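You operate a simulated robot arm through the tools that you are given. There is no shell and no other tool.

Carry out the task below with a simulated robot arm. There is one attempt and no reset: what you move stays moved.

TASK
Take the grey chock on the sample bench top and put it away on the roll rack low shelf. Put one of the machine foots from the sample bench upper shelf on the worktop of the feed supplies rack. Take the yellow-banded corner guard from the sample bench upper shelf and put it on the job card spot on the console desk. Fetch the tan cap from the sewing bench top and set it on top of the cream paper roll there. Press the key two three times. Stack the 28 mm press die from the top of the feed table on top of the 22 mm press die. Put the rolled black load strap in the drip tray. Any order will do. Set down upright: grey chock.

It is judged by the outcome, as a careful person would: the job done as asked, and still so three seconds after it is handed in. It fails if anything else is knocked over, pushed out of place, dropped, spilled or broken. A push-on lid holds only when it is set on centred and level and pressed home; a screw cap is set on level and turned clockwise until tight.

THE ROBOT
A 7-joint arm with a fingered hand on a trunk, on a base that moves. Base frame: it is fixed to the floor where the robot stands at the start and does not move with it; the origin is under the middle of the robot, x ahead of it, y to its left, z up; the surface under the hand at the start is at about z = 800. Lengths are in mm, angles in degrees, forces in N, time in s.
With the tool pointing down near the work surface it reaches from about 260 to 700 mm from the robot's upright axis, wherever it stands. Its first joint turns from -166.0 to 166.0 degrees. Places, roughly: cream paper roll (7x7x9 cm) [600, 1200, 800]; drip tray (20x23x12 cm) [700, -9000, 1200]; grey chock (10x8x9 cm) [500, -100, 800]; job card spot on the console desk (26x13 cm) [-1820, -180, 900]; key two [600, 2700, 800]; machine foot [750, 250, 500]; press die [-2250, -3000, 750]; roll rack low shelf (44x22 cm) [780, -8320, 180]; rolled black load strap (7x7x3 cm) [600, -8400, 1300]; tan cap (6x6x4 cm) [800, 1200, 800]; worktop of the feed supplies rack [600, -4200, 900]; yellow-banded corner guard (7x7x4 cm) [500, 400, 500]. Payload 4 kg.
The TCP is the grasp point between the finger pads, 26 mm short of the fingertips. In the tool frame z runs along the fingers and y along their closing line. The gripper opens to 148 mm; its body begins 73 mm behind the TCP. The gripper is a hand of 3 fingers: y runs from the thumb to the fingers, the wrist lies at [0, 0, -239] in the tool frame, and closing takes about 1.5 s.
Orientation is told as [roll, pitch, yaw] about the base's x, y, z axes, in that order, counted from this pose: with the fingers straight down and closing along the base's y, the tool's x points along the base's -x, its y along +y and its z along -z.

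THE INTERFACE
- The arm moves only by the tool apply_moves. Its argument "series" is a list of rows, each a list of 7 numbers: the gripper command, from -1 (shut) to 1 (fully open), values between in proportion, then the shift along the base's x, y, z in mm, then the turn, a rotation vector about the base's x, y, z in degrees. In form: [[claw, x, y, z, ax, ay, az], ...]. A call has 1 to 20 rows; each row shifts and turns the commanded pose from where the row before left it. A row lasts 0.2 s, in which the tool goes at most 50 mm and 8.6 degrees; a call with a longer step from one row to the next is refused whole, and so is a gripper value outside its range. Where a pose cannot be reached the arm comes as near as it can. A force on the tool above 40 N (or 10 N above the force at the start of the call, whichever is more), or a blocked arm, ends the call early, and 0.2 s more pass. The fingers move at their own pace (about 72 mm/s each) and stop on an object; they squeeze with about 22 N. The grip force told is the motor's: it shows also when the fingers shut on nothing. Time passes only in rows, and 0.2 s behind the last, so rows that do not move let the fingers close. It gives the time, the measured TCP pose, the force on the tool (base axes), the opening and the grip force at its end, in the units of the frame above (readings bear some noise), with the torque about the TCP (base axes, N m) and any sound that the robot's microphone picked up.
- Cameras (640 x 400 px; columns grow to the right, rows downward): "scene" is now at [18.8, 137.9, 1369.6]; the picture's right is [-0.09, -1.00, 0.00], its down [-0.75, 0.07, -0.66] and it looks along [0.65, -0.06, -0.75] (base axes); focal length 281 px, centre (320, 200). "wrist" rides on the gripper at [68, -39, -90] in the tool frame; the picture's right is [0.50, 0.87, 0.00], its down [-0.65, 0.38, -0.65] and it looks along [-0.57, 0.33, 0.76] (tool axes); focal length 222 px, centre (320, 200). There is no depth. A picture from a camera that has moved, and an enlarged one, comes with that camera's place and axes in the base frame and with its lens. The place of the scene camera against the robot may be out by one fixed shift of up to 12 mm in any direction.
- capture(camera): a new picture of that camera. No time passes.
- slide_trunk(by): slides the trunk up (or, below 0, down) by that many mm; the arm and the scene camera ride with it, the base frame stays. It gives what a move gives, with no picture.
- drive_base(legs): drives the robot by 1 to 6 legs, each [ahead, left, turn to the left] in mm, mm and degrees, along the robot's own axes; the way and the turn of a leg run together, so that a leg with both is an arc; at most 1500 mm and 180 degrees a leg. The arm and the cameras ride along, it lands a little off, and it stops where it bumps. It gives what a move gives.
- set_grasp(shape): the hand has 3 fingers and takes this shape, open, in about a second: jaw (thumb against the fingers, like two jaws); tri (thumb and two fingers); tip (a fingertip pinch); poke (one finger out to press); point (the index stretched); flat (the hand flat); cup (the hand cupped); fist (a fist). The gripper value then closes the fingers along that shape, each until it touches; the sizes above hold for jaw. It gives what a move gives, with no picture.
- pan_tilt(pan, tilt): turns the head with the scene camera to pan (to the left, within 155 degrees either way) and tilt (down, from -29 to 69), counted from straight ahead of the robot. It gives what a move gives.
- enlarge(camera, box): a new picture of the part [left, top, right, bottom] of that camera's present view, enlarged. No time passes.
- close_job(): hands the job in; it is judged then, once.

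Nothing tells you exact positions but the pictures and the camera data. Unless the task says otherwise, let go and move clear before handing in.

The tools are called after "Request:" by a JSON object that holds its "fn" and its "kwargs". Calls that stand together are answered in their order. apply_moves: Moves the arm, as the interface text tells. Its arguments: {"type":"object","properties":{"series":{"type":"array","items":{"type":"array","items":{"type":"number"}}}},"required":["series"]} The other tools are called the same way: slide_trunk (by) moves the trunk up or down; set_grasp (shape) gives the hand a shape; drive_base (legs) drives the base; pan_tilt (pan, tilt) turns the head that bears the scene camera; capture (camera) takes a picture; enlarge (camera, box) takes an enlarged picture of a part of a camera's view; close_job () hands the job in.

At the start:

```text
time_s: 0.0
tcp_pos: [439.8, -157.3, 1027.7]
orientation: [0.0, 0.0, 0.0]
wrist_force: [-0.7, 0.4, 0.4]
moment: [0.01, -0.01, 0.02]
opening: 147.8
gripper_force: 0.1
shape: jaw
trunk travel left (down, up): [-350.0, 240.0]
robot x, y, heading: [-1.9, -5.2, 0.0]
head pan, tilt (commanded): [-5.0, 49.0]
```

scene: 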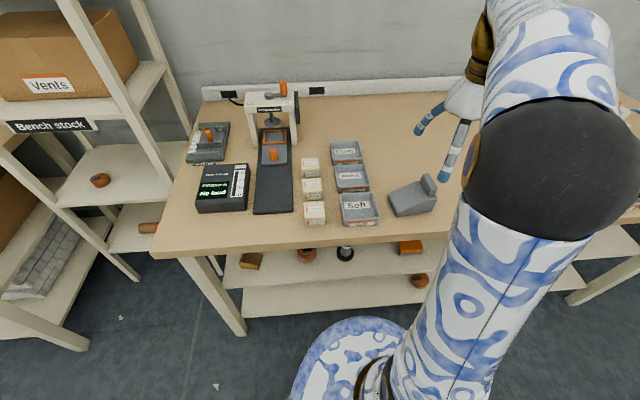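
wrist: 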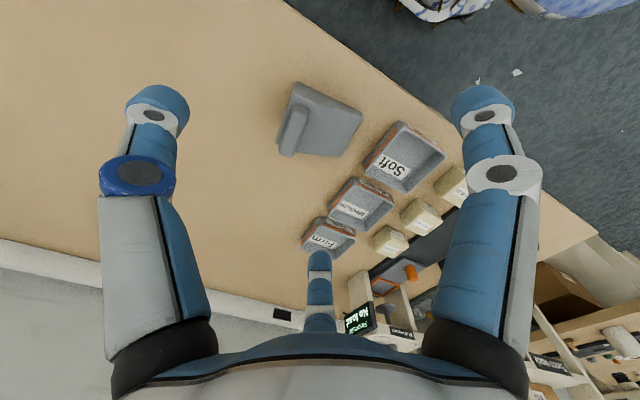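

I see the sample bench ahead with the grey chock to the right of the trays, and a shelf below the top holding corner guard(s) and machine feet. First I look around to survey the places before moving anything.

Request:
{"fn": "enlarge", "kwargs": {"camera": "scene", "box": [180, 60, 500, 300]}}

Request:
{"fn": "enlarge", "kwargs": {"camera": "wrist", "box": [240, 60, 480, 260]}}

```text
1.67 times, centred on (340, 180) of scene
camera zoom: at [18.8, 137.9, 1369.6], right [-0.09, -1.0, 0.0], down [-0.75, 0.07, -0.66], along [0.65, -0.06, -0.75], focal length 468 px, centre (287, 233)
```

zoom: 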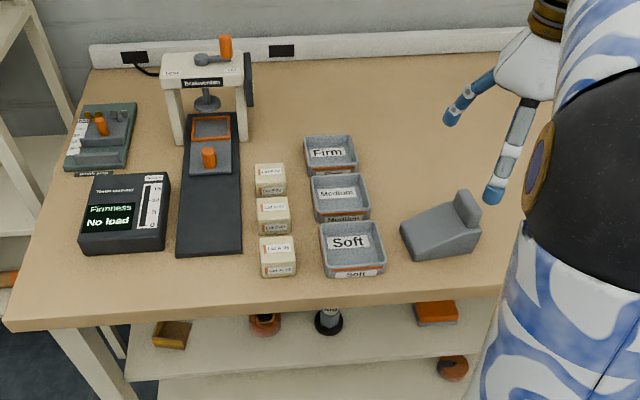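

```text
2.00 times, centred on (360, 160) of wrist
camera zoom: at [373.3, -195.5, 1118.0], right [-0.5, 0.87, 0.0], down [0.65, 0.38, 0.65], along [0.57, 0.33, -0.76], focal length 444 px, centre (240, 280)
```

zoom: 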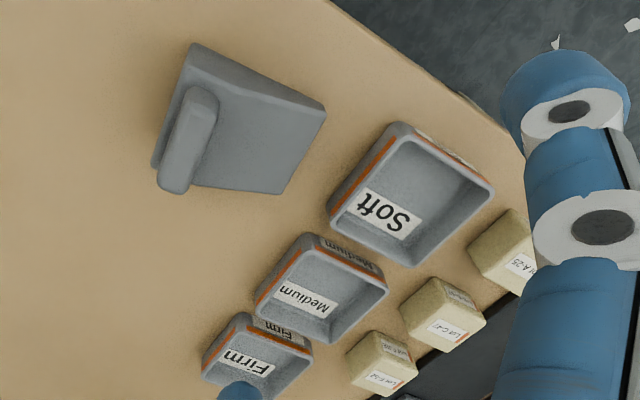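

The bench is clear enough; now I pan the head round to survey the rest of the room before planning the route.

Request:
{"fn": "pan_tilt", "kwargs": {"pan": 60, "tilt": 25}}

Request:
{"fn": "capture", "kwargs": {"camera": "scene"}}

Request:
{"fn": "pan_tilt", "kwargs": {"pan": 120, "tilt": 20}}

Request:
{"fn": "capture", "kwargs": {"camera": "scene"}}

Request:
{"fn": "pan_tilt", "kwargs": {"pan": 155, "tilt": 20}}

Request:
{"fn": "capture", "kwargs": {"camera": "scene"}}

Request:
{"fn": "pan_tilt", "kwargs": {"pan": -80, "tilt": 20}}

Request:
{"fn": "capture", "kwargs": {"camera": "scene"}}

Request:
{"fn": "pan_tilt", "kwargs": {"pan": -140, "tilt": 20}}

Request:
{"fn": "capture", "kwargs": {"camera": "scene"}}

```text
time_s: 1.4
tcp_pos: [440.4, -156.9, 1027.9]
orientation: [0.0, -0.1, 0.0]
wrist_force: [0.3, 0.3, 0.4]
moment: [-0.03, -0.01, 0.0]
opening: 147.7
gripper_force: 0.1
shape: jaw
trunk travel left (down, up): [-350.0, 240.0]
robot x, y, heading: [-1.3, 0.6, 0.2]
head pan, tilt (commanded): [60.0, 25.0]
```

```text
taken
camera scene: at [-12.7, 224.4, 1405.7], right [0.87, -0.5, 0.0], down [-0.21, -0.37, -0.91], along [0.45, 0.78, -0.42], focal length 281 px, centre (320, 200)
```

scene: 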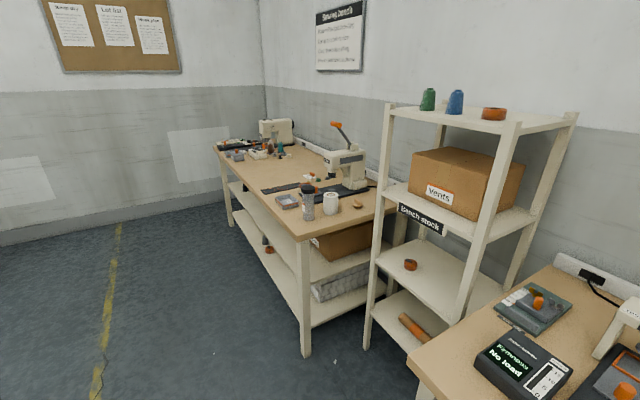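

```text
time_s: 2.7
tcp_pos: [440.6, -157.7, 1026.5]
orientation: [0.0, 0.0, 0.1]
wrist_force: [0.3, 0.3, 0.4]
moment: [0.02, 0.03, 0.01]
opening: 148.1
gripper_force: 0.1
shape: jaw
trunk travel left (down, up): [-350.0, 240.0]
robot x, y, heading: [2.6, 3.2, -0.2]
head pan, tilt (commanded): [120.0, 20.0]
```

```text
taken
camera scene: at [-105.3, 225.4, 1413.8], right [0.87, 0.5, 0.0], down [0.17, -0.3, -0.94], along [-0.47, 0.81, -0.34], focal length 281 px, centre (320, 200)
```

scene: 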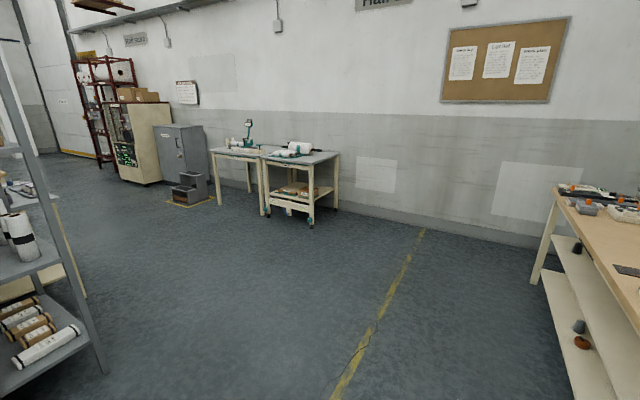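

```text
time_s: 3.7
tcp_pos: [441.0, -157.3, 1027.8]
orientation: [0.1, 0.0, 0.0]
wrist_force: [0.0, 0.5, -0.3]
moment: [0.01, -0.05, -0.01]
opening: 148.1
gripper_force: 0.0
shape: jaw
trunk travel left (down, up): [-350.0, 240.0]
robot x, y, heading: [-0.9, 0.8, -0.4]
head pan, tilt (commanded): [154.7, 20.0]
```

```text
taken
camera scene: at [-143.0, 184.5, 1413.8], right [0.43, 0.9, 0.0], down [0.31, -0.15, -0.94], along [-0.85, 0.4, -0.34], focal length 281 px, centre (320, 200)
```

scene: 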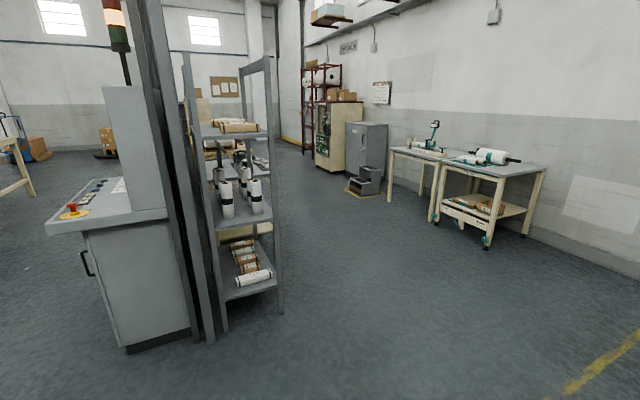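

```text
time_s: 7.0
tcp_pos: [439.7, -156.7, 1026.9]
orientation: [0.0, 0.0, 0.0]
wrist_force: [0.7, 0.4, 1.4]
moment: [0.02, 0.0, -0.03]
opening: 148.0
gripper_force: 0.0
shape: jaw
trunk travel left (down, up): [-350.0, 240.0]
robot x, y, heading: [-0.7, -2.6, -0.1]
head pan, tilt (commanded): [-80.0, 20.0]
```

```text
taken
camera scene: at [-42.6, 53.0, 1413.8], right [-0.98, -0.17, 0.0], down [-0.06, 0.34, -0.94], along [0.16, -0.93, -0.34], focal length 281 px, centre (320, 200)
```

scene: 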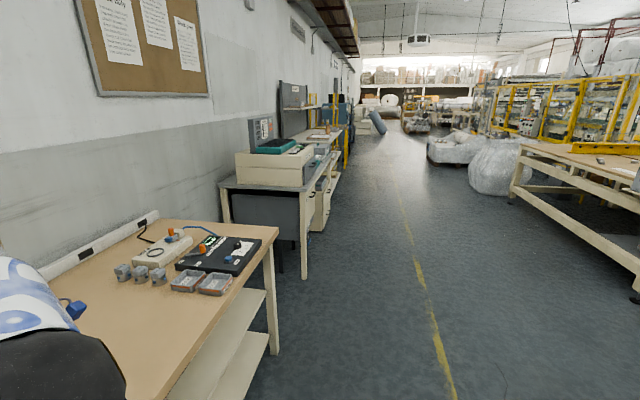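

```text
time_s: 8.3
tcp_pos: [442.2, -157.9, 1027.4]
orientation: [-0.1, 0.0, 0.0]
wrist_force: [0.3, 1.1, 0.0]
moment: [-0.02, -0.03, -0.02]
opening: 147.6
gripper_force: 0.0
shape: jaw
trunk travel left (down, up): [-350.0, 240.0]
robot x, y, heading: [-1.0, -1.5, 0.1]
head pan, tilt (commanded): [-140.0, 20.0]
```

```text
taken
camera scene: at [-130.1, 84.8, 1413.8], right [-0.64, 0.77, 0.0], down [0.26, 0.22, -0.94], along [-0.72, -0.6, -0.34], focal length 281 px, centre (320, 200)
```

scene: 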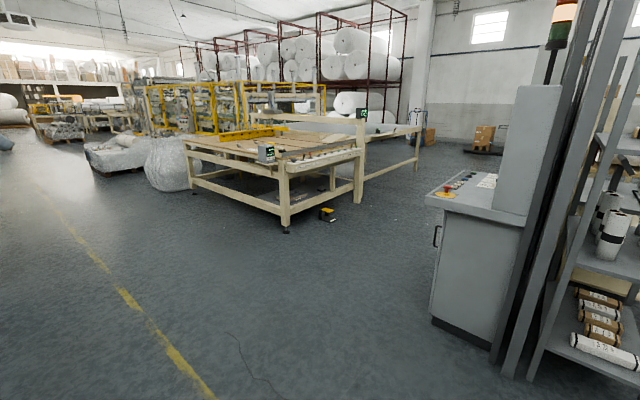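

The room is clear along the aisle; the sewing bench lies left beyond the "Bench stock" rack, with the bottle, paper roll and tan cap at its near end. I look straight down to see how close the robot's base stands to the bench, then look at the sewing bench enlarged.

Request:
{"fn": "pan_tilt", "kwargs": {"pan": 0, "tilt": 69}}

Request:
{"fn": "capture", "kwargs": {"camera": "scene"}}

Request:
{"fn": "pan_tilt", "kwargs": {"pan": 62, "tilt": 25}}

Request:
{"fn": "enlarge", "kwargs": {"camera": "scene", "box": [200, 100, 400, 240]}}

```text
time_s: 10.5
tcp_pos: [441.6, -158.4, 1028.2]
orientation: [0.0, 0.0, 0.0]
wrist_force: [-0.8, -0.1, -0.6]
moment: [0.02, -0.04, 0.02]
opening: 148.2
gripper_force: 0.1
shape: jaw
trunk travel left (down, up): [-350.0, 240.0]
robot x, y, heading: [0.1, 0.4, 0.1]
head pan, tilt (commanded): [0.0, 68.8]
```

```text
taken
camera scene: at [-2.9, 144.7, 1346.3], right [0.0, -1.0, 0.0], down [-0.93, 0.0, -0.36], along [0.36, 0.0, -0.93], focal length 281 px, centre (320, 200)
```

scene: 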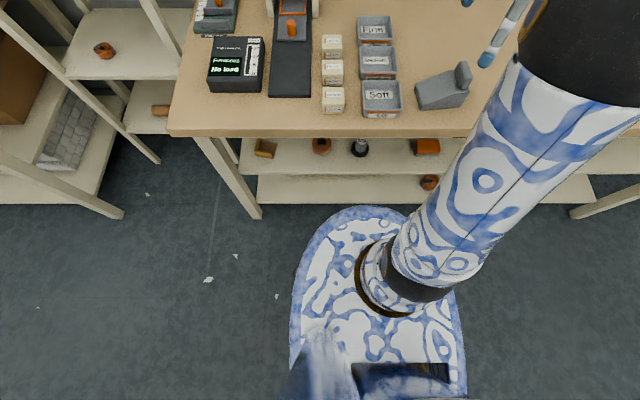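

```text
time_s: 11.8
tcp_pos: [440.8, -156.6, 1026.4]
orientation: [0.0, 0.0, 0.0]
wrist_force: [0.2, -1.5, 0.7]
moment: [0.03, 0.01, 0.02]
opening: 147.6
gripper_force: 0.2
shape: jaw
trunk travel left (down, up): [-350.0, 240.0]
robot x, y, heading: [-1.1, 4.2, -0.1]
head pan, tilt (commanded): [62.0, 25.0]
```

```text
2.86 times, centred on (300, 170) of scene
camera zoom: at [-15.5, 226.0, 1405.7], right [0.88, -0.47, 0.0], down [-0.2, -0.37, -0.91], along [0.43, 0.8, -0.42], focal length 803 px, centre (377, 286)
```

zoom: 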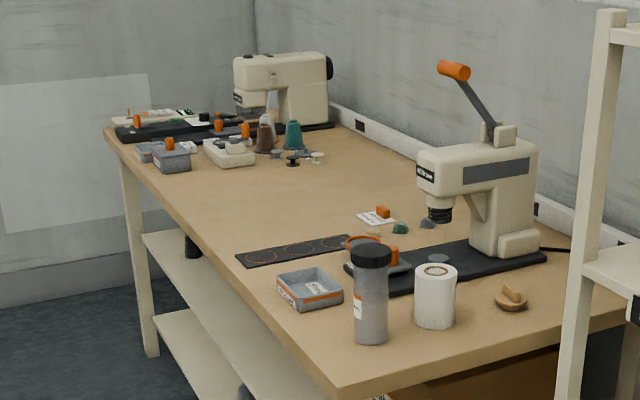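

The tan cap (a small disc with a fin) is at about [760,1200], the paper roll at about [609,1198] with a bottle just in front of it. I lift and pull the arm in a little, then drive left to the sewing bench.

Request:
{"fn": "apply_moves", "kwargs": {"series": [[1, -20, 20, 45, 0, 0, 0], [1, -30, 20, 45, 0, 0, 0], [1, -30, 20, 45, 0, 0, 0], [1, 0, 0, 0, 0, 0, 0]]}}

Request:
{"fn": "drive_base", "kwargs": {"legs": [[0, 1150, 0]]}}

Request:
{"fn": "pan_tilt", "kwargs": {"pan": 0, "tilt": 45}}

Request:
{"fn": "capture", "kwargs": {"camera": "scene"}}

Request:
{"fn": "capture", "kwargs": {"camera": "wrist"}}

```text
refused: row 1 steps farther than a row can; nothing moved
```

```text
time_s: 17.7
tcp_pos: [444.8, 984.6, 1026.9]
orientation: [0.0, 0.0, -0.6]
wrist_force: [0.3, 1.2, -0.2]
moment: [0.04, 0.0, -0.01]
opening: 147.7
gripper_force: 0.1
shape: jaw
trunk travel left (down, up): [-350.0, 240.0]
robot x, y, heading: [5.2, 1147.4, -0.4]
head pan, tilt (commanded): [62.0, 25.0]
```

```text
time_s: 19.0
tcp_pos: [445.5, 983.1, 1026.7]
orientation: [0.0, 0.1, -0.6]
wrist_force: [0.1, -0.4, -0.1]
moment: [-0.02, -0.01, 0.0]
opening: 148.1
gripper_force: 0.1
shape: jaw
trunk travel left (down, up): [-350.0, 240.0]
robot x, y, heading: [2.9, 1144.4, -0.6]
head pan, tilt (commanded): [0.0, 45.0]
```

```text
taken
camera scene: at [30.3, 1290.3, 1375.2], right [-0.01, -1.0, 0.0], down [-0.71, 0.01, -0.71], along [0.71, -0.01, -0.71], focal length 281 px, centre (320, 200)
```

scene: 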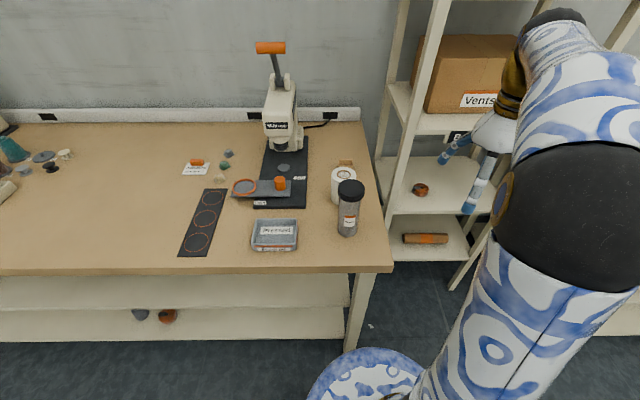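

```text
taken
camera wrist: at [377.3, 946.3, 1118.0], right [-0.49, 0.87, 0.0], down [0.66, 0.37, 0.65], along [0.57, 0.32, -0.76], focal length 222 px, centre (320, 200)
```

wrist: 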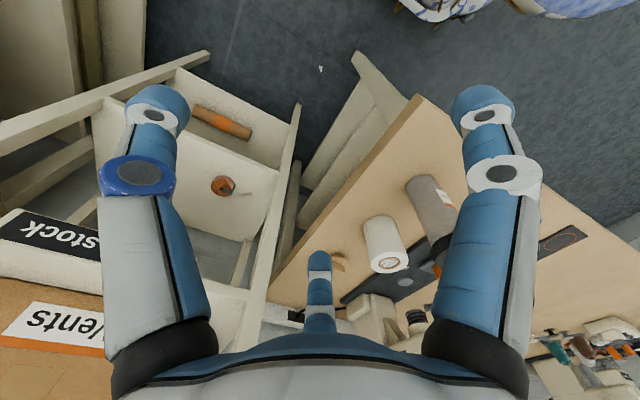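

The drive went through though my first arm move was refused (step too long). Now I raise the hand above the bottle height and move it left over the bench, then drive ahead a little for reach.

Request:
{"fn": "apply_moves", "kwargs": {"series": [[1, 0, 0, 45, 0, 0, 0], [1, 0, 0, 45, 0, 0, 0], [1, 0, 45, 0, 0, 0, 0], [1, 0, 45, 0, 0, 0, 0], [1, 0, 45, 0, 0, 0, 0], [1, 0, 0, 0, 0, 0, 0.6]]}}

Request:
{"fn": "drive_base", "kwargs": {"legs": [[80, 0, 0.6]]}}

Request:
{"fn": "capture", "kwargs": {"camera": "scene"}}

Request:
{"fn": "capture", "kwargs": {"camera": "wrist"}}

```text
time_s: 20.4
tcp_pos: [445.1, 1120.2, 1116.0]
orientation: [0.0, 0.0, 0.0]
wrist_force: [-0.2, 1.2, -0.5]
moment: [-0.02, -0.02, -0.01]
opening: 147.9
gripper_force: 0.1
shape: jaw
trunk travel left (down, up): [-350.0, 240.0]
robot x, y, heading: [7.4, 1148.2, -0.5]
head pan, tilt (commanded): [0.0, 45.0]
```

```text
time_s: 21.5
tcp_pos: [525.9, 1122.6, 1116.3]
orientation: [0.0, -0.1, 0.5]
wrist_force: [-0.4, -0.4, 0.0]
moment: [0.01, -0.02, 0.01]
opening: 147.7
gripper_force: 0.1
shape: jaw
trunk travel left (down, up): [-350.0, 240.0]
robot x, y, heading: [87.0, 1146.1, 0.0]
head pan, tilt (commanded): [0.0, 45.0]
```

```text
taken
camera scene: at [109.1, 1290.0, 1375.1], right [0.0, -1.0, 0.0], down [-0.71, 0.0, -0.71], along [0.71, 0.0, -0.71], focal length 281 px, centre (320, 200)
```

scene: 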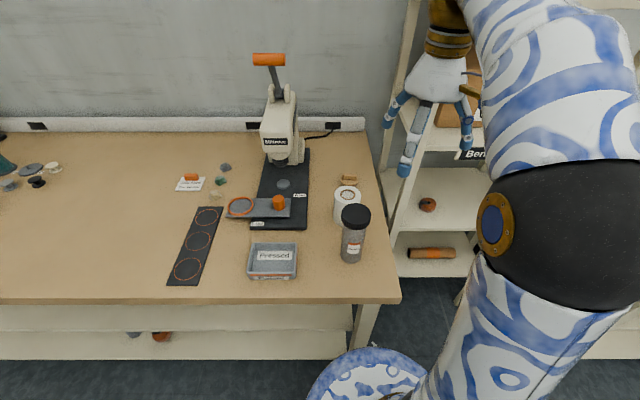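

```text
taken
camera wrist: at [458.3, 1083.8, 1206.8], right [-0.51, 0.86, 0.0], down [0.65, 0.38, 0.65], along [0.56, 0.33, -0.76], focal length 222 px, centre (320, 200)
```

wrist: 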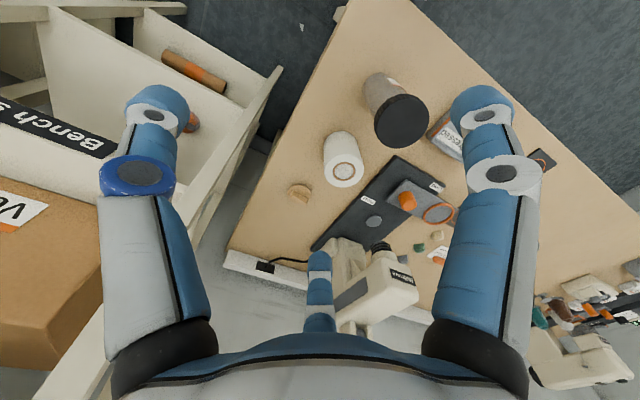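

The cap is at about [746,1203] and the roll's top centre at about [616,1226,890]. I zoom in to see the shapes.

Request:
{"fn": "enlarge", "kwargs": {"camera": "wrist", "box": [270, 100, 430, 220]}}

Request:
{"fn": "enlarge", "kwargs": {"camera": "scene", "box": [300, 160, 400, 280]}}

```text
3.33 times, centred on (350, 160) of wrist
camera zoom: at [458.3, 1083.8, 1206.8], right [-0.51, 0.86, 0.0], down [0.65, 0.38, 0.65], along [0.56, 0.33, -0.76], focal length 740 px, centre (220, 333)
```

zoom: 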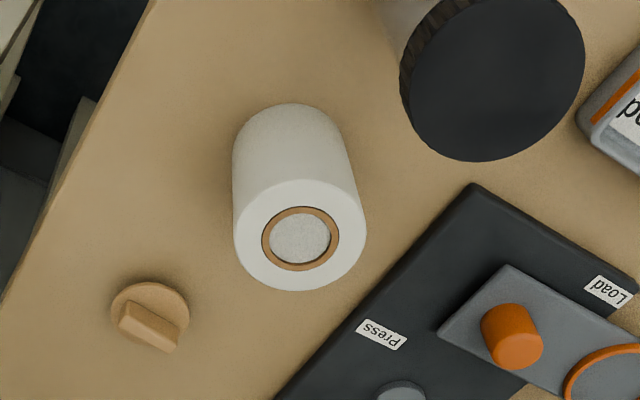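

```text
3.33 times, centred on (350, 220) of scene
camera zoom: at [109.1, 1290.0, 1375.1], right [0.0, -1.0, 0.0], down [-0.71, 0.0, -0.71], along [0.71, 0.0, -0.71], focal length 936 px, centre (220, 133)
```

zoom: 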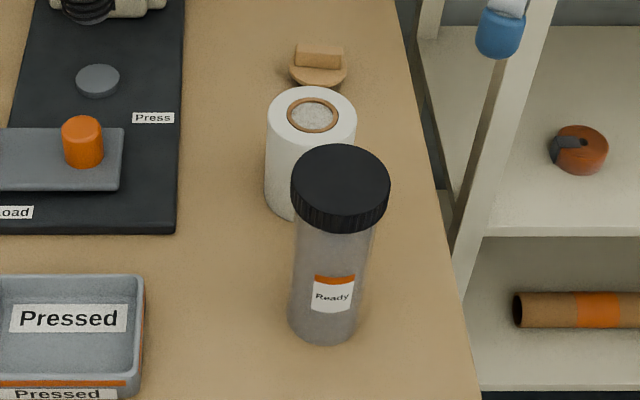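

The cap is a disc of about 55 mm with a thin upright fin running along y, so I'll grip the fin. Before that I close the hand in the air to see where the fingers meet.

Request:
{"fn": "apply_moves", "kwargs": {"series": [[-0.5, 0, 0, 0, 0, 0, -0.5], [-0.5, 0, 0, 0, 0, 0, 0], [-0.5, 0, 0, 0, 0, 0, 0], [-0.5, 0, 0, 0, 0, 0, 0], [-0.5, 0, 0, 0, 0, 0, 0], [-0.5, 0, 0, 0, 0, 0, 0], [-0.5, 0, 0, 0, 0, 0, 0]]}}

Request:
{"fn": "capture", "kwargs": {"camera": "wrist"}}

Request:
{"fn": "apply_moves", "kwargs": {"series": [[-1, 0, 0, 0, 0, 0, 0], [-1, 0, 0, 0, 0, 0, 0], [-1, 0, 0, 0, 0, 0, 0], [-1, 0, 0, 0, 0, 0, 0], [-1, 0, 0, 0, 0, 0, 0]]}}

Request:
{"fn": "capture", "kwargs": {"camera": "wrist"}}

```text
time_s: 23.1
tcp_pos: [525.2, 1122.4, 1116.6]
orientation: [0.0, 0.0, 0.1]
wrist_force: [0.0, 0.6, -0.3]
moment: [0.0, 0.03, -0.04]
opening: 37.4
gripper_force: 0.0
shape: jaw
trunk travel left (down, up): [-350.0, 240.0]
robot x, y, heading: [86.7, 1145.6, -0.1]
head pan, tilt (commanded): [0.0, 45.0]
```

```text
taken
camera wrist: at [458.0, 1084.4, 1206.8], right [-0.5, 0.87, 0.0], down [0.66, 0.38, 0.65], along [0.57, 0.33, -0.76], focal length 222 px, centre (320, 200)
```

wrist: 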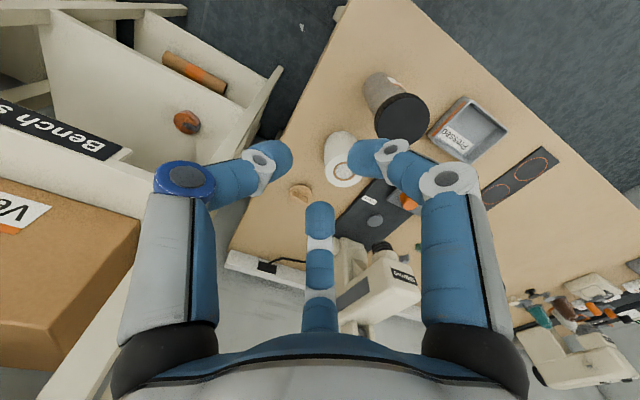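

```text
time_s: 24.3
tcp_pos: [525.2, 1122.4, 1116.7]
orientation: [-0.1, 0.1, 0.0]
wrist_force: [-0.1, -0.1, 0.4]
moment: [0.01, 0.0, 0.02]
opening: 0.2
gripper_force: 21.9
shape: jaw
trunk travel left (down, up): [-350.0, 240.0]
robot x, y, heading: [87.1, 1146.6, -0.2]
head pan, tilt (commanded): [0.0, 45.0]
```

```text
taken
camera wrist: at [458.0, 1084.4, 1206.8], right [-0.5, 0.87, 0.0], down [0.66, 0.38, 0.65], along [0.57, 0.33, -0.76], focal length 222 px, centre (320, 200)
```

wrist: 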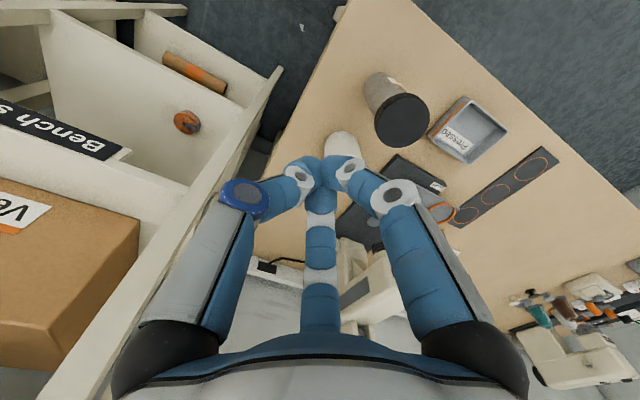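

The fingers meet at the TCP point as told. Now I turn the hand 90° so it closes along x and move over the cap, staying above the bottle.

Request:
{"fn": "apply_moves", "kwargs": {"series": [[0, 20, 7.4, 0, 0, 0, 8.2], [0, 20, 7.4, 0, 0, 0, 8.2], [0, 20, 7.4, 0, 0, 0, 8.2], [0, 20, 7.4, 0, 0, 0, 8.2], [0, 20, 7.4, 0, 0, 0, 8.2], [0, 20, 7.4, -8, 0, 0, 8.2], [0, 20, 7.4, -8, 0, 0, 8.2], [0, 20, 7.4, -8, 0, 0, 8.2], [0, 20, 7.4, -10, 0, 0, 8.2], [0, 20, 7.4, -15, 0, 0, 8.2], [0, 20, 7, -15, 0, 0, 8.0], [0, 0, 0, -15, 0, 0, 0]]}}

Request:
{"fn": "capture", "kwargs": {"camera": "wrist"}}

Request:
{"fn": "capture", "kwargs": {"camera": "scene"}}

```text
time_s: 26.9
tcp_pos: [679.8, 1193.0, 1056.1]
orientation: [-0.8, -0.6, 84.7]
wrist_force: [1.1, 0.7, -0.5]
moment: [0.0, 0.02, 0.04]
opening: 73.7
gripper_force: 0.0
shape: jaw
out of reach, approached as far as the arm can: row 6, 7, 8, 9, 10, 11
trunk travel left (down, up): [-350.0, 240.0]
robot x, y, heading: [85.7, 1150.5, 0.0]
head pan, tilt (commanded): [0.0, 45.0]
```

```text
taken
camera wrist: at [712.4, 1122.0, 1145.6], right [-0.91, -0.42, -0.02], down [-0.33, 0.68, 0.65], along [-0.26, 0.6, -0.76], focal length 222 px, centre (320, 200)
```

wrist: 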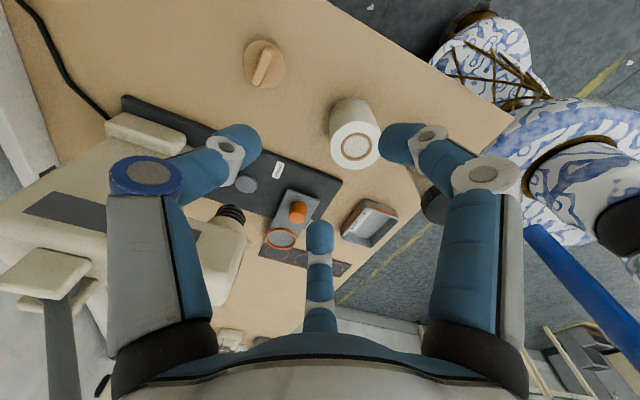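

```text
taken
camera scene: at [109.4, 1290.0, 1375.1], right [0.0, -1.0, 0.0], down [-0.71, 0.0, -0.71], along [0.71, 0.0, -0.71], focal length 281 px, centre (320, 200)
```

scene: 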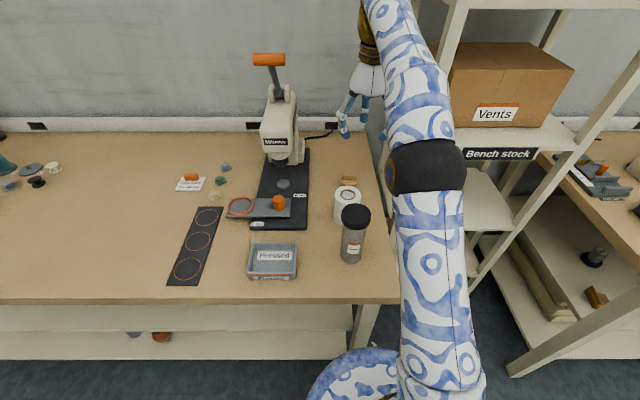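

At this height the arm is at its limit; the roll and cap are below, so I lower the trunk by 100 mm, which brings the hand down and gives more reach.

Request:
{"fn": "slide_trunk", "kwargs": {"by": -100}}

Request:
{"fn": "apply_moves", "kwargs": {"series": [[0, 20, 0, 0, 0, 0, 0], [0, 20, 0, 0, 0, 0, 0], [0, 0, 0, 0, 0, 0, 0], [0, 0, 0, 0, 0, 0, 0]]}}

Request:
{"fn": "capture", "kwargs": {"camera": "wrist"}}

```text
time_s: 28.2
tcp_pos: [680.9, 1193.0, 955.7]
orientation: [-0.8, -0.5, 84.6]
wrist_force: [0.6, 0.2, -0.4]
moment: [-0.01, -0.01, 0.0]
opening: 73.6
gripper_force: 0.1
shape: jaw
trunk travel left (down, up): [-250.0, 340.0]
robot x, y, heading: [84.9, 1144.4, -0.2]
head pan, tilt (commanded): [0.0, 45.0]
```

```text
time_s: 29.2
tcp_pos: [689.8, 1193.0, 955.7]
orientation: [-0.8, -0.4, 84.5]
wrist_force: [0.1, -0.4, -0.1]
moment: [-0.01, -0.02, -0.03]
opening: 74.0
gripper_force: 0.1
shape: jaw
out of reach, approached as far as the arm can: row 1, 2
trunk travel left (down, up): [-250.0, 340.0]
robot x, y, heading: [91.5, 1146.1, 0.0]
head pan, tilt (commanded): [0.0, 45.0]
```

```text
taken
camera wrist: at [721.7, 1121.3, 1045.7], right [-0.91, -0.42, -0.02], down [-0.32, 0.68, 0.65], along [-0.26, 0.6, -0.76], focal length 222 px, centre (320, 200)
```

wrist: 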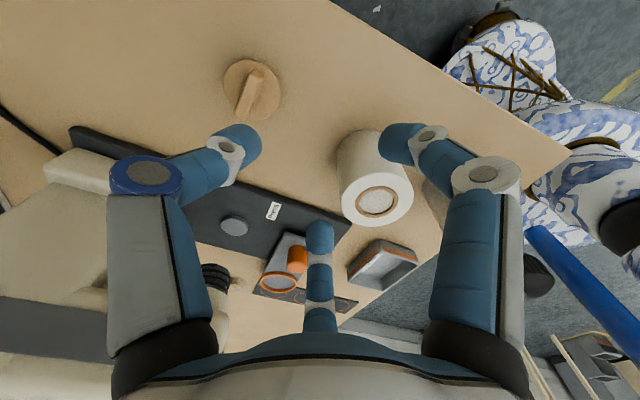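

Reach grows when the hand is low relative to the trunk, so I raise the trunk back by 100 mm and lower the arm instead, then go forward past the roll.

Request:
{"fn": "slide_trunk", "kwargs": {"by": 100}}

Request:
{"fn": "apply_moves", "kwargs": {"series": [[0, 0, 0, -30, 0, 0, 0], [0, 0, 0, -30, 0, 0, 0], [0, 0, 0, -30, 0, 0, 0], [0, 20, 3, 0, 0, 0, 0], [0, 20, 3, 0, 0, 0, 0], [0, 20, 3, 0, 0, 0, 0], [0, 0, 0, 0, 0, 0, 5], [0, 0, 0, 0, 0, 0, 0]]}}

Request:
{"fn": "capture", "kwargs": {"camera": "wrist"}}

```text
time_s: 30.5
tcp_pos: [691.1, 1192.0, 1055.0]
orientation: [-0.7, -0.5, 84.5]
wrist_force: [-0.4, -0.1, 1.5]
moment: [0.02, 0.02, -0.02]
opening: 73.8
gripper_force: 0.0
shape: jaw
trunk travel left (down, up): [-350.0, 240.0]
robot x, y, heading: [88.9, 1143.3, -0.3]
head pan, tilt (commanded): [0.0, 45.0]
```

```text
time_s: 32.3
tcp_pos: [744.3, 1205.4, 964.3]
orientation: [-0.8, -0.5, 89.6]
wrist_force: [0.2, 0.5, 0.4]
moment: [0.0, 0.01, -0.01]
opening: 73.7
gripper_force: 0.1
shape: jaw
out of reach, approached as far as the arm can: row 6
trunk travel left (down, up): [-350.0, 240.0]
robot x, y, heading: [86.5, 1146.1, -0.0]
head pan, tilt (commanded): [0.0, 45.0]
```

```text
taken
camera wrist: at [782.0, 1135.5, 1055.0], right [-0.87, -0.49, -0.02], down [-0.38, 0.65, 0.65], along [-0.31, 0.58, -0.76], focal length 222 px, centre (320, 200)
```

wrist: 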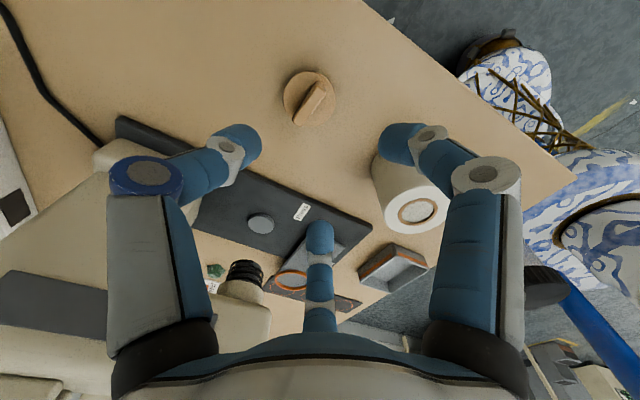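

The cap is now in view below the hand at about [759,1205]; I zoom in to measure its fin.

Request:
{"fn": "enlarge", "kwargs": {"camera": "wrist", "box": [260, 50, 360, 150]}}

Request:
{"fn": "enlarge", "kwargs": {"camera": "scene", "box": [300, 120, 400, 220]}}

```text
4.00 times, centred on (310, 100) of wrist
camera zoom: at [782.0, 1135.5, 1055.0], right [-0.87, -0.49, -0.02], down [-0.38, 0.65, 0.65], along [-0.31, 0.58, -0.76], focal length 888 px, centre (360, 600)
```

zoom: 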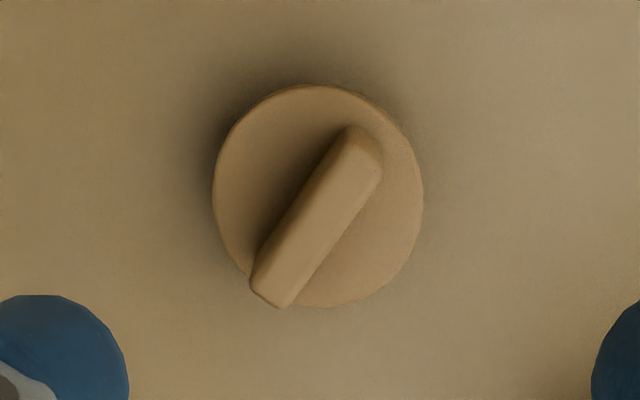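

```text
4.00 times, centred on (350, 170) of scene
camera zoom: at [109.1, 1290.0, 1375.1], right [0.0, -1.0, 0.0], down [-0.71, 0.0, -0.71], along [0.71, 0.0, -0.71], focal length 1124 px, centre (200, 320)
```

zoom: 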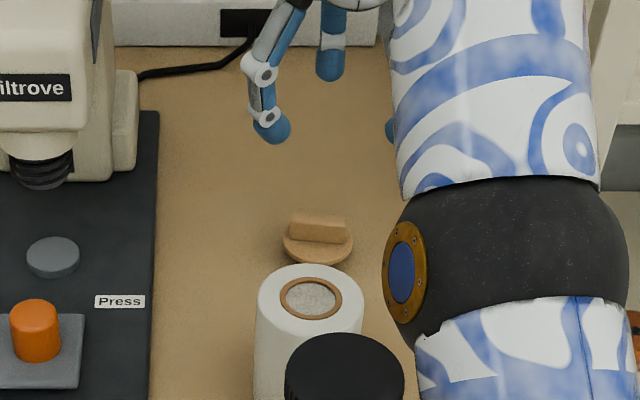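

The cap's centre is at about [760,1205], its fin 41 mm long along y and about 11 mm thick. I go down to just above it and check alignment.

Request:
{"fn": "apply_moves", "kwargs": {"series": [[-0.2, 4, 0, -25, 0, 0, 0], [-0.2, 4, 0, -25, 0, 0, 0], [-0.2, 4, 0, -20, 0, 0, 0], [-0.2, 4, 0, -10, 0, 0, 0], [-0.2, 0, 0, 0, 0, 0, 0]]}}

Request:
{"fn": "capture", "kwargs": {"camera": "wrist"}}

Request:
{"fn": "enlarge", "kwargs": {"camera": "scene", "box": [300, 120, 400, 220]}}

```text
time_s: 33.5
tcp_pos: [761.5, 1203.4, 884.3]
orientation: [-0.8, -0.5, 89.5]
wrist_force: [-0.4, -0.2, 0.5]
moment: [0.02, -0.01, 0.0]
opening: 59.6
gripper_force: 0.0
shape: jaw
trunk travel left (down, up): [-350.0, 240.0]
robot x, y, heading: [87.1, 1146.6, -0.2]
head pan, tilt (commanded): [0.0, 45.0]
```

```text
taken
camera wrist: at [798.2, 1134.2, 975.1], right [-0.87, -0.49, -0.02], down [-0.38, 0.65, 0.65], along [-0.31, 0.58, -0.76], focal length 222 px, centre (320, 200)
```

wrist: 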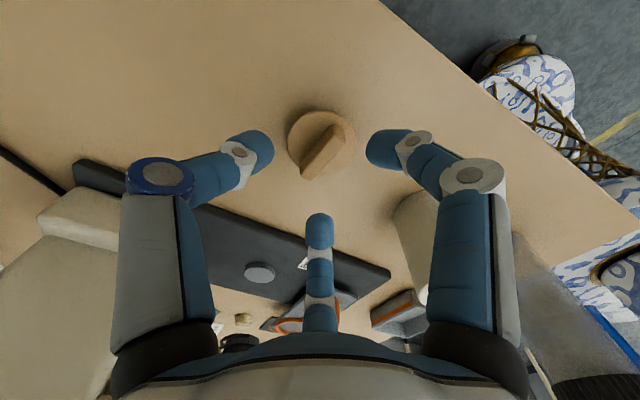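

```text
4.00 times, centred on (350, 170) of scene
camera zoom: at [109.2, 1290.0, 1375.1], right [0.0, -1.0, 0.0], down [-0.71, 0.0, -0.71], along [0.71, 0.0, -0.71], focal length 1124 px, centre (200, 320)
```

zoom: 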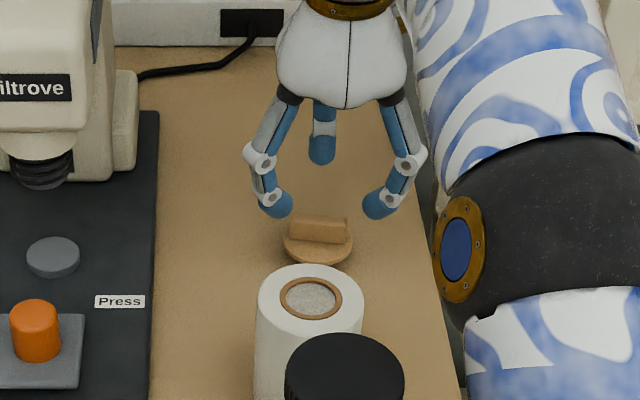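

The hand is centred over the cap; two fingers are on the near side and the thumb on the far side. I lower to the fin and close.

Request:
{"fn": "apply_moves", "kwargs": {"series": [[-0.2, 0, 1, -15, 0, 0, 0], [-0.2, -1, 0, -15, 0, 0, 0], [-0.2, 0, 0, -10, 0, 0, 0], [-0.2, 0, 0, 0, 0, 0, 0]]}}

Request:
{"fn": "capture", "kwargs": {"camera": "wrist"}}

Request:
{"fn": "enlarge", "kwargs": {"camera": "scene", "box": [300, 120, 400, 220]}}

```text
time_s: 34.5
tcp_pos: [760.3, 1204.1, 845.6]
orientation: [-0.8, -0.5, 89.5]
wrist_force: [0.7, 0.0, -0.3]
moment: [-0.04, -0.01, 0.0]
opening: 59.8
gripper_force: 0.1
shape: jaw
trunk travel left (down, up): [-350.0, 240.0]
robot x, y, heading: [88.8, 1144.3, -0.3]
head pan, tilt (commanded): [0.0, 45.0]
```

```text
taken
camera wrist: at [797.0, 1135.4, 935.8], right [-0.87, -0.49, -0.02], down [-0.38, 0.65, 0.65], along [-0.31, 0.58, -0.76], focal length 222 px, centre (320, 200)
```

wrist: 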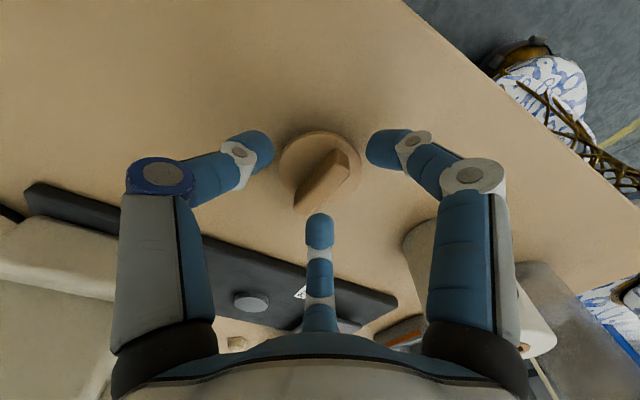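

```text
4.00 times, centred on (350, 170) of scene
camera zoom: at [109.2, 1290.0, 1375.1], right [0.0, -1.0, 0.0], down [-0.71, 0.0, -0.71], along [0.71, 0.0, -0.71], focal length 1124 px, centre (200, 320)
```

zoom: 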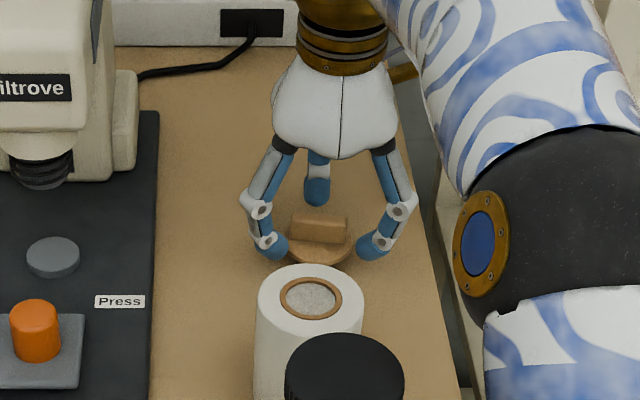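

The fingers surround the cap just above the disc; I close now.

Request:
{"fn": "apply_moves", "kwargs": {"series": [[-1, 0, 0, 0, 0, 0, 0], [-1, 0, 0, 0, 0, 0, 0], [-1, 0, 0, 0, 0, 0, 0], [-1, 0, 0, 0, 0, 0, 0], [-1, 0, 0, 0, 0, 0, 0], [-1, 0, 0, 0, 0, 0, 0]]}}

Request:
{"fn": "capture", "kwargs": {"camera": "wrist"}}

Request:
{"fn": "enlarge", "kwargs": {"camera": "scene", "box": [300, 120, 400, 220]}}

```text
time_s: 35.9
tcp_pos: [760.2, 1203.4, 844.9]
orientation: [-0.8, -0.5, 89.5]
wrist_force: [0.9, -0.5, 0.6]
moment: [0.04, -0.02, 0.0]
opening: 14.5
gripper_force: 22.4
shape: jaw
trunk travel left (down, up): [-350.0, 240.0]
robot x, y, heading: [83.9, 1145.3, -0.3]
head pan, tilt (commanded): [0.0, 45.0]
```

```text
taken
camera wrist: at [797.0, 1135.5, 936.1], right [-0.87, -0.49, -0.02], down [-0.38, 0.65, 0.65], along [-0.31, 0.58, -0.76], focal length 222 px, centre (320, 200)
```

wrist: 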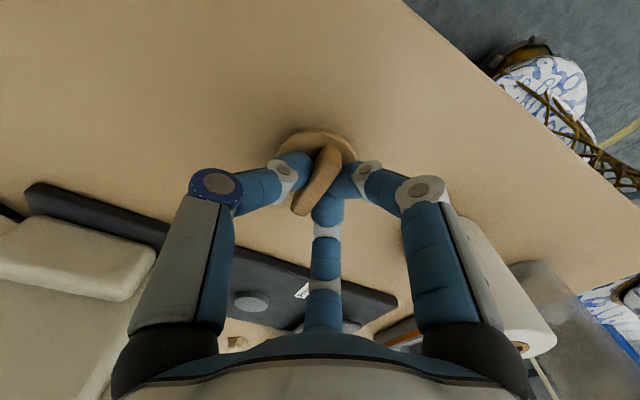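

```text
4.00 times, centred on (350, 170) of scene
camera zoom: at [109.1, 1290.0, 1375.1], right [0.0, -1.0, 0.0], down [-0.71, 0.0, -0.71], along [0.71, 0.0, -0.71], focal length 1124 px, centre (200, 320)
```

zoom: 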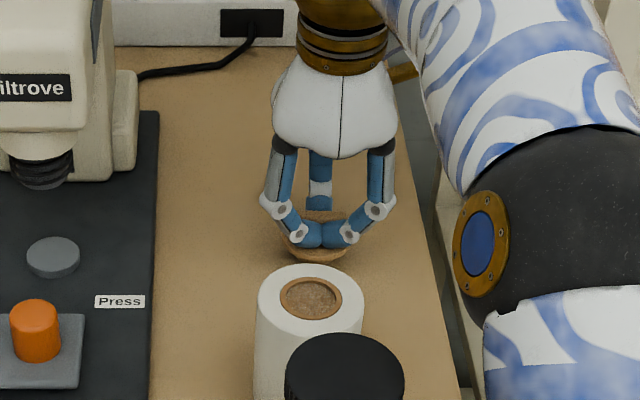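

Gripped firmly on the fin (14.5 mm, 22 N). I lift straight up and check the cap hangs level.

Request:
{"fn": "apply_moves", "kwargs": {"series": [[-1, 0, 0, 20, 0, 0, 0], [-1, 0, 0, 30, 0, 0, 0], [-1, -5, 0, 40, 0, 0, 0], [-1, -20, 5, 30, 0, 0, 0], [-1, -30, 5, 0, 0, 0, 0], [-1, -30, 5, 0, 0, 0, 0], [-1, 0, 0, 0, 0, 0, 0]]}}

Request:
{"fn": "capture", "kwargs": {"camera": "wrist"}}

Request:
{"fn": "enlarge", "kwargs": {"camera": "scene", "box": [300, 80, 420, 220]}}

```text
time_s: 37.5
tcp_pos: [674.3, 1218.7, 966.1]
orientation: [-0.7, -0.6, 89.5]
wrist_force: [0.3, 0.0, -0.7]
moment: [0.0, -0.02, 0.03]
opening: 14.1
gripper_force: 21.6
shape: jaw
trunk travel left (down, up): [-350.0, 240.0]
robot x, y, heading: [84.8, 1142.0, -0.0]
head pan, tilt (commanded): [0.0, 45.0]
```

```text
taken
camera wrist: at [710.6, 1151.0, 1055.9], right [-0.87, -0.49, -0.02], down [-0.38, 0.65, 0.65], along [-0.31, 0.58, -0.76], focal length 222 px, centre (320, 200)
```

wrist: 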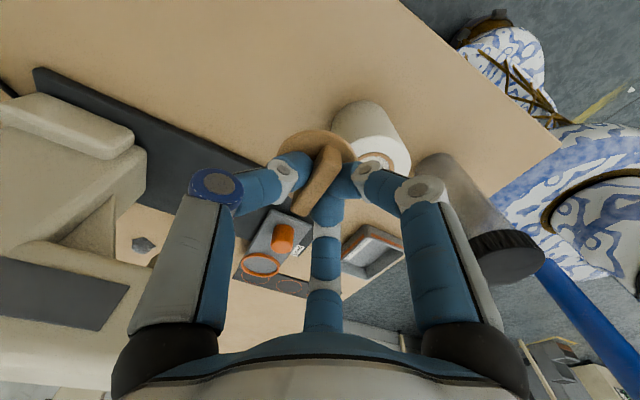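

```text
2.86 times, centred on (360, 150) of scene
camera zoom: at [108.9, 1290.0, 1375.1], right [0.0, -1.0, 0.0], down [-0.71, 0.0, -0.71], along [0.71, 0.0, -0.71], focal length 803 px, centre (206, 343)
```

zoom: 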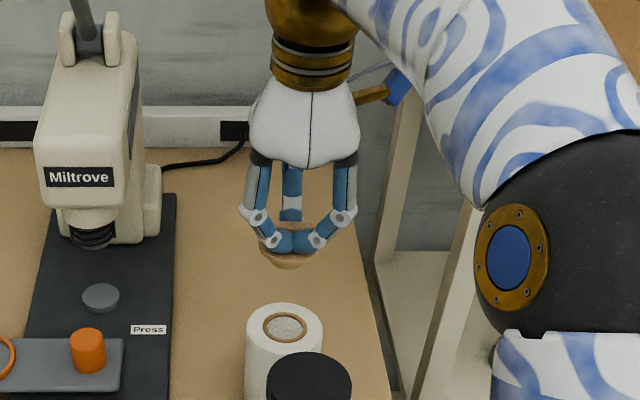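

The cap is held level. I zoom on the roll's top to fix its centre.

Request:
{"fn": "enlarge", "kwargs": {"camera": "wrist", "box": [310, 80, 430, 180]}}

Request:
{"fn": "enlarge", "kwargs": {"camera": "scene", "box": [320, 170, 380, 230]}}

```text
4.00 times, centred on (370, 130) of wrist
camera zoom: at [710.6, 1151.0, 1055.9], right [-0.87, -0.49, -0.02], down [-0.38, 0.65, 0.65], along [-0.31, 0.58, -0.76], focal length 888 px, centre (120, 480)
```

zoom: 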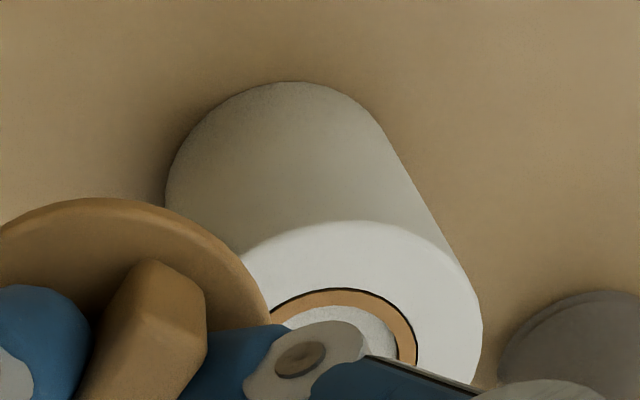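

```text
6.67 times, centred on (350, 200) of scene
camera zoom: at [108.9, 1290.0, 1375.1], right [0.0, -1.0, 0.0], down [-0.71, 0.0, -0.71], along [0.71, 0.0, -0.71], focal length 1873 px, centre (120, 200)
```

zoom: 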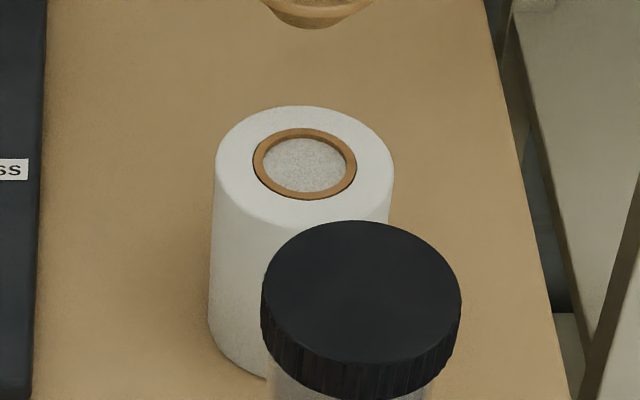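

Several views agree on the roll's centre at [621.5, 1224], top about z 890 (my first zoom reading used the wrong mapping; corrected). I move over it and then lower gently.

Request:
{"fn": "apply_moves", "kwargs": {"series": [[-1, -20, 1.5, 0, 0, 0, 0], [-1, -20, 1, 0, 0, 0, 0], [-1, -12.8, 1, 0, 0, 0, 0], [-1, 0, 0, 0, 0, 0, 0], [-1, 0, 0, 0, 0, 0, 0]]}}

Request:
{"fn": "capture", "kwargs": {"camera": "wrist"}}

Request:
{"fn": "enlarge", "kwargs": {"camera": "scene", "box": [310, 130, 390, 220]}}

```text
time_s: 38.7
tcp_pos: [620.3, 1221.6, 966.0]
orientation: [-0.9, -0.5, 89.6]
wrist_force: [0.4, -0.5, 0.1]
moment: [0.01, -0.01, 0.03]
opening: 13.9
gripper_force: 22.5
shape: jaw
trunk travel left (down, up): [-350.0, 240.0]
robot x, y, heading: [88.5, 1147.4, -0.1]
head pan, tilt (commanded): [0.0, 45.0]
```

```text
taken
camera wrist: at [658.5, 1153.6, 1056.2], right [-0.87, -0.49, -0.02], down [-0.38, 0.65, 0.65], along [-0.31, 0.58, -0.76], focal length 222 px, centre (320, 200)
```

wrist: 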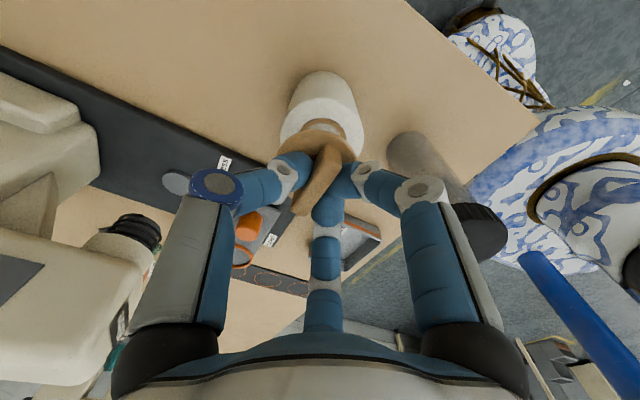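

```text
4.44 times, centred on (350, 175) of scene
camera zoom: at [109.1, 1290.0, 1375.1], right [0.0, -1.0, 0.0], down [-0.71, 0.0, -0.71], along [0.71, 0.0, -0.71], focal length 1248 px, centre (187, 311)
```

zoom: 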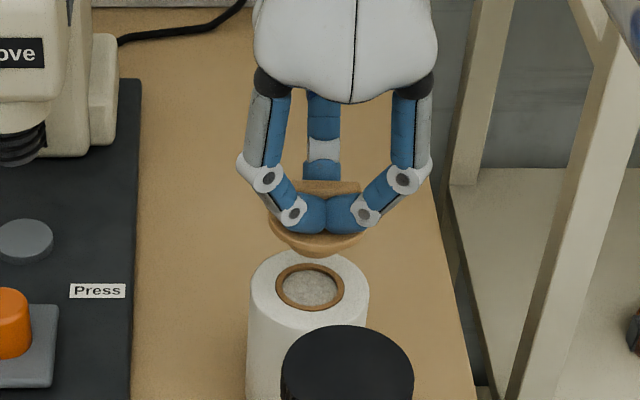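

Cap and roll line up to within a couple of millimetres. I zoom closer to compare the cap's underside with the roll's core before lowering.

Request:
{"fn": "enlarge", "kwargs": {"camera": "scene", "box": [330, 165, 370, 205]}}

Request:
{"fn": "enlarge", "kwargs": {"camera": "wrist", "box": [270, 60, 390, 180]}}

```text
10.00 times, centred on (350, 185) of scene
camera zoom: at [109.1, 1290.0, 1375.1], right [0.0, -1.0, 0.0], down [-0.71, 0.0, -0.71], along [0.71, 0.0, -0.71], focal length 2809 px, centre (20, 350)
```

zoom: 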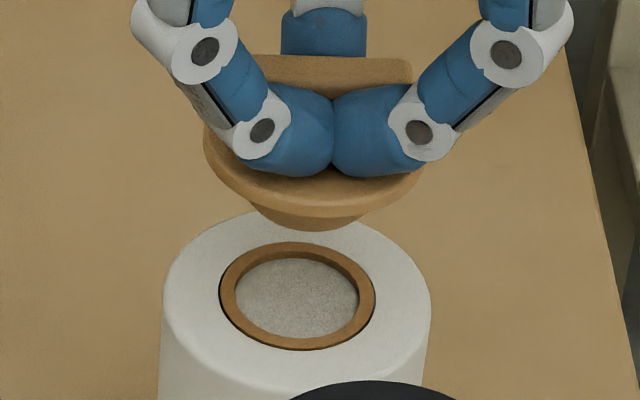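

```text
3.33 times, centred on (330, 120) of wrist
camera zoom: at [658.5, 1153.6, 1056.2], right [-0.87, -0.49, -0.02], down [-0.38, 0.65, 0.65], along [-0.31, 0.58, -0.76], focal length 740 px, centre (287, 467)
```

zoom: 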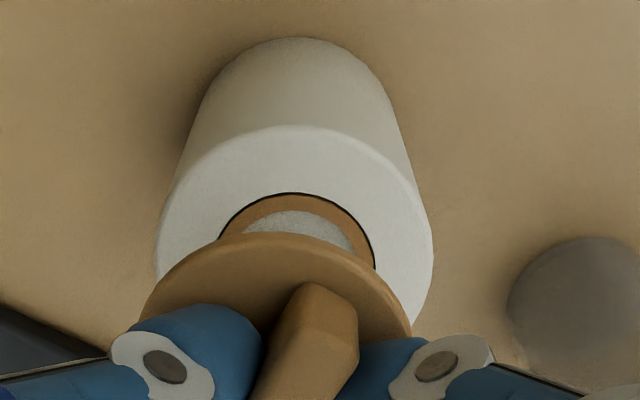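

The cap has a tapered plug under its disc that fits the roll's core, so it must be centred and pressed home. I shift slightly and go down to about 10 mm above to check the centring with little parallax.

Request:
{"fn": "apply_moves", "kwargs": {"series": [[-1, -2, 2, 0, 0, 0, 0], [-1, 0, 0, -10, 0, 0, 0], [-1, 0, 0, -10, 0, 0, 0], [-1, 0, 0, 0, 0, 0, 0]]}}

Request:
{"fn": "enlarge", "kwargs": {"camera": "scene", "box": [330, 165, 370, 205]}}

Request:
{"fn": "enlarge", "kwargs": {"camera": "wrist", "box": [270, 60, 390, 180]}}

```text
time_s: 39.7
tcp_pos: [621.0, 1224.7, 945.2]
orientation: [-0.8, -0.5, 89.5]
wrist_force: [0.4, -0.1, 0.4]
moment: [0.0, -0.05, -0.03]
opening: 13.8
gripper_force: 22.0
shape: jaw
trunk travel left (down, up): [-350.0, 240.0]
robot x, y, heading: [85.5, 1148.2, -0.2]
head pan, tilt (commanded): [0.0, 45.0]
```

```text
10.00 times, centred on (350, 185) of scene
camera zoom: at [109.1, 1290.0, 1375.1], right [0.0, -1.0, 0.0], down [-0.71, 0.0, -0.71], along [0.71, 0.0, -0.71], focal length 2809 px, centre (20, 350)
```

zoom: 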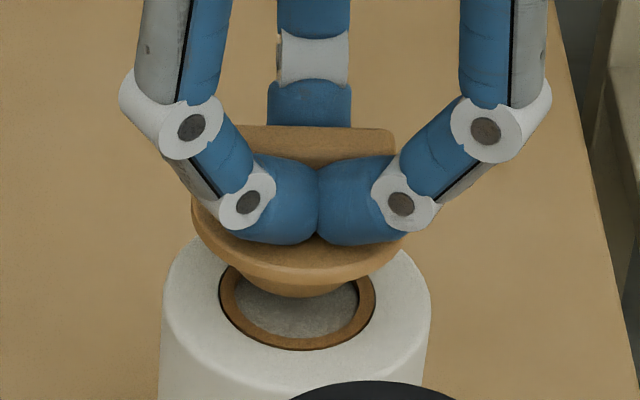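

```text
3.33 times, centred on (330, 120) of wrist
camera zoom: at [657.5, 1155.7, 1035.1], right [-0.87, -0.49, -0.02], down [-0.38, 0.65, 0.65], along [-0.31, 0.58, -0.76], focal length 740 px, centre (287, 467)
```

zoom: 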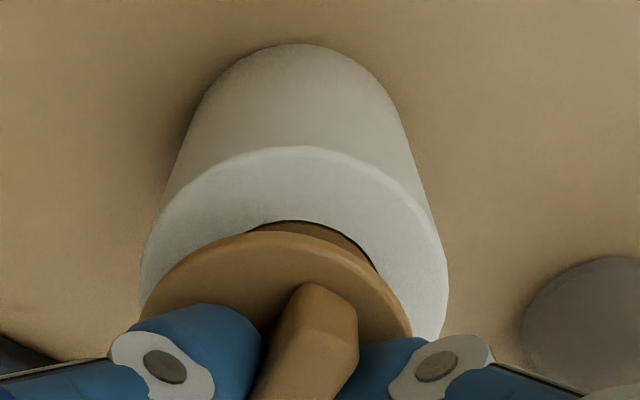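

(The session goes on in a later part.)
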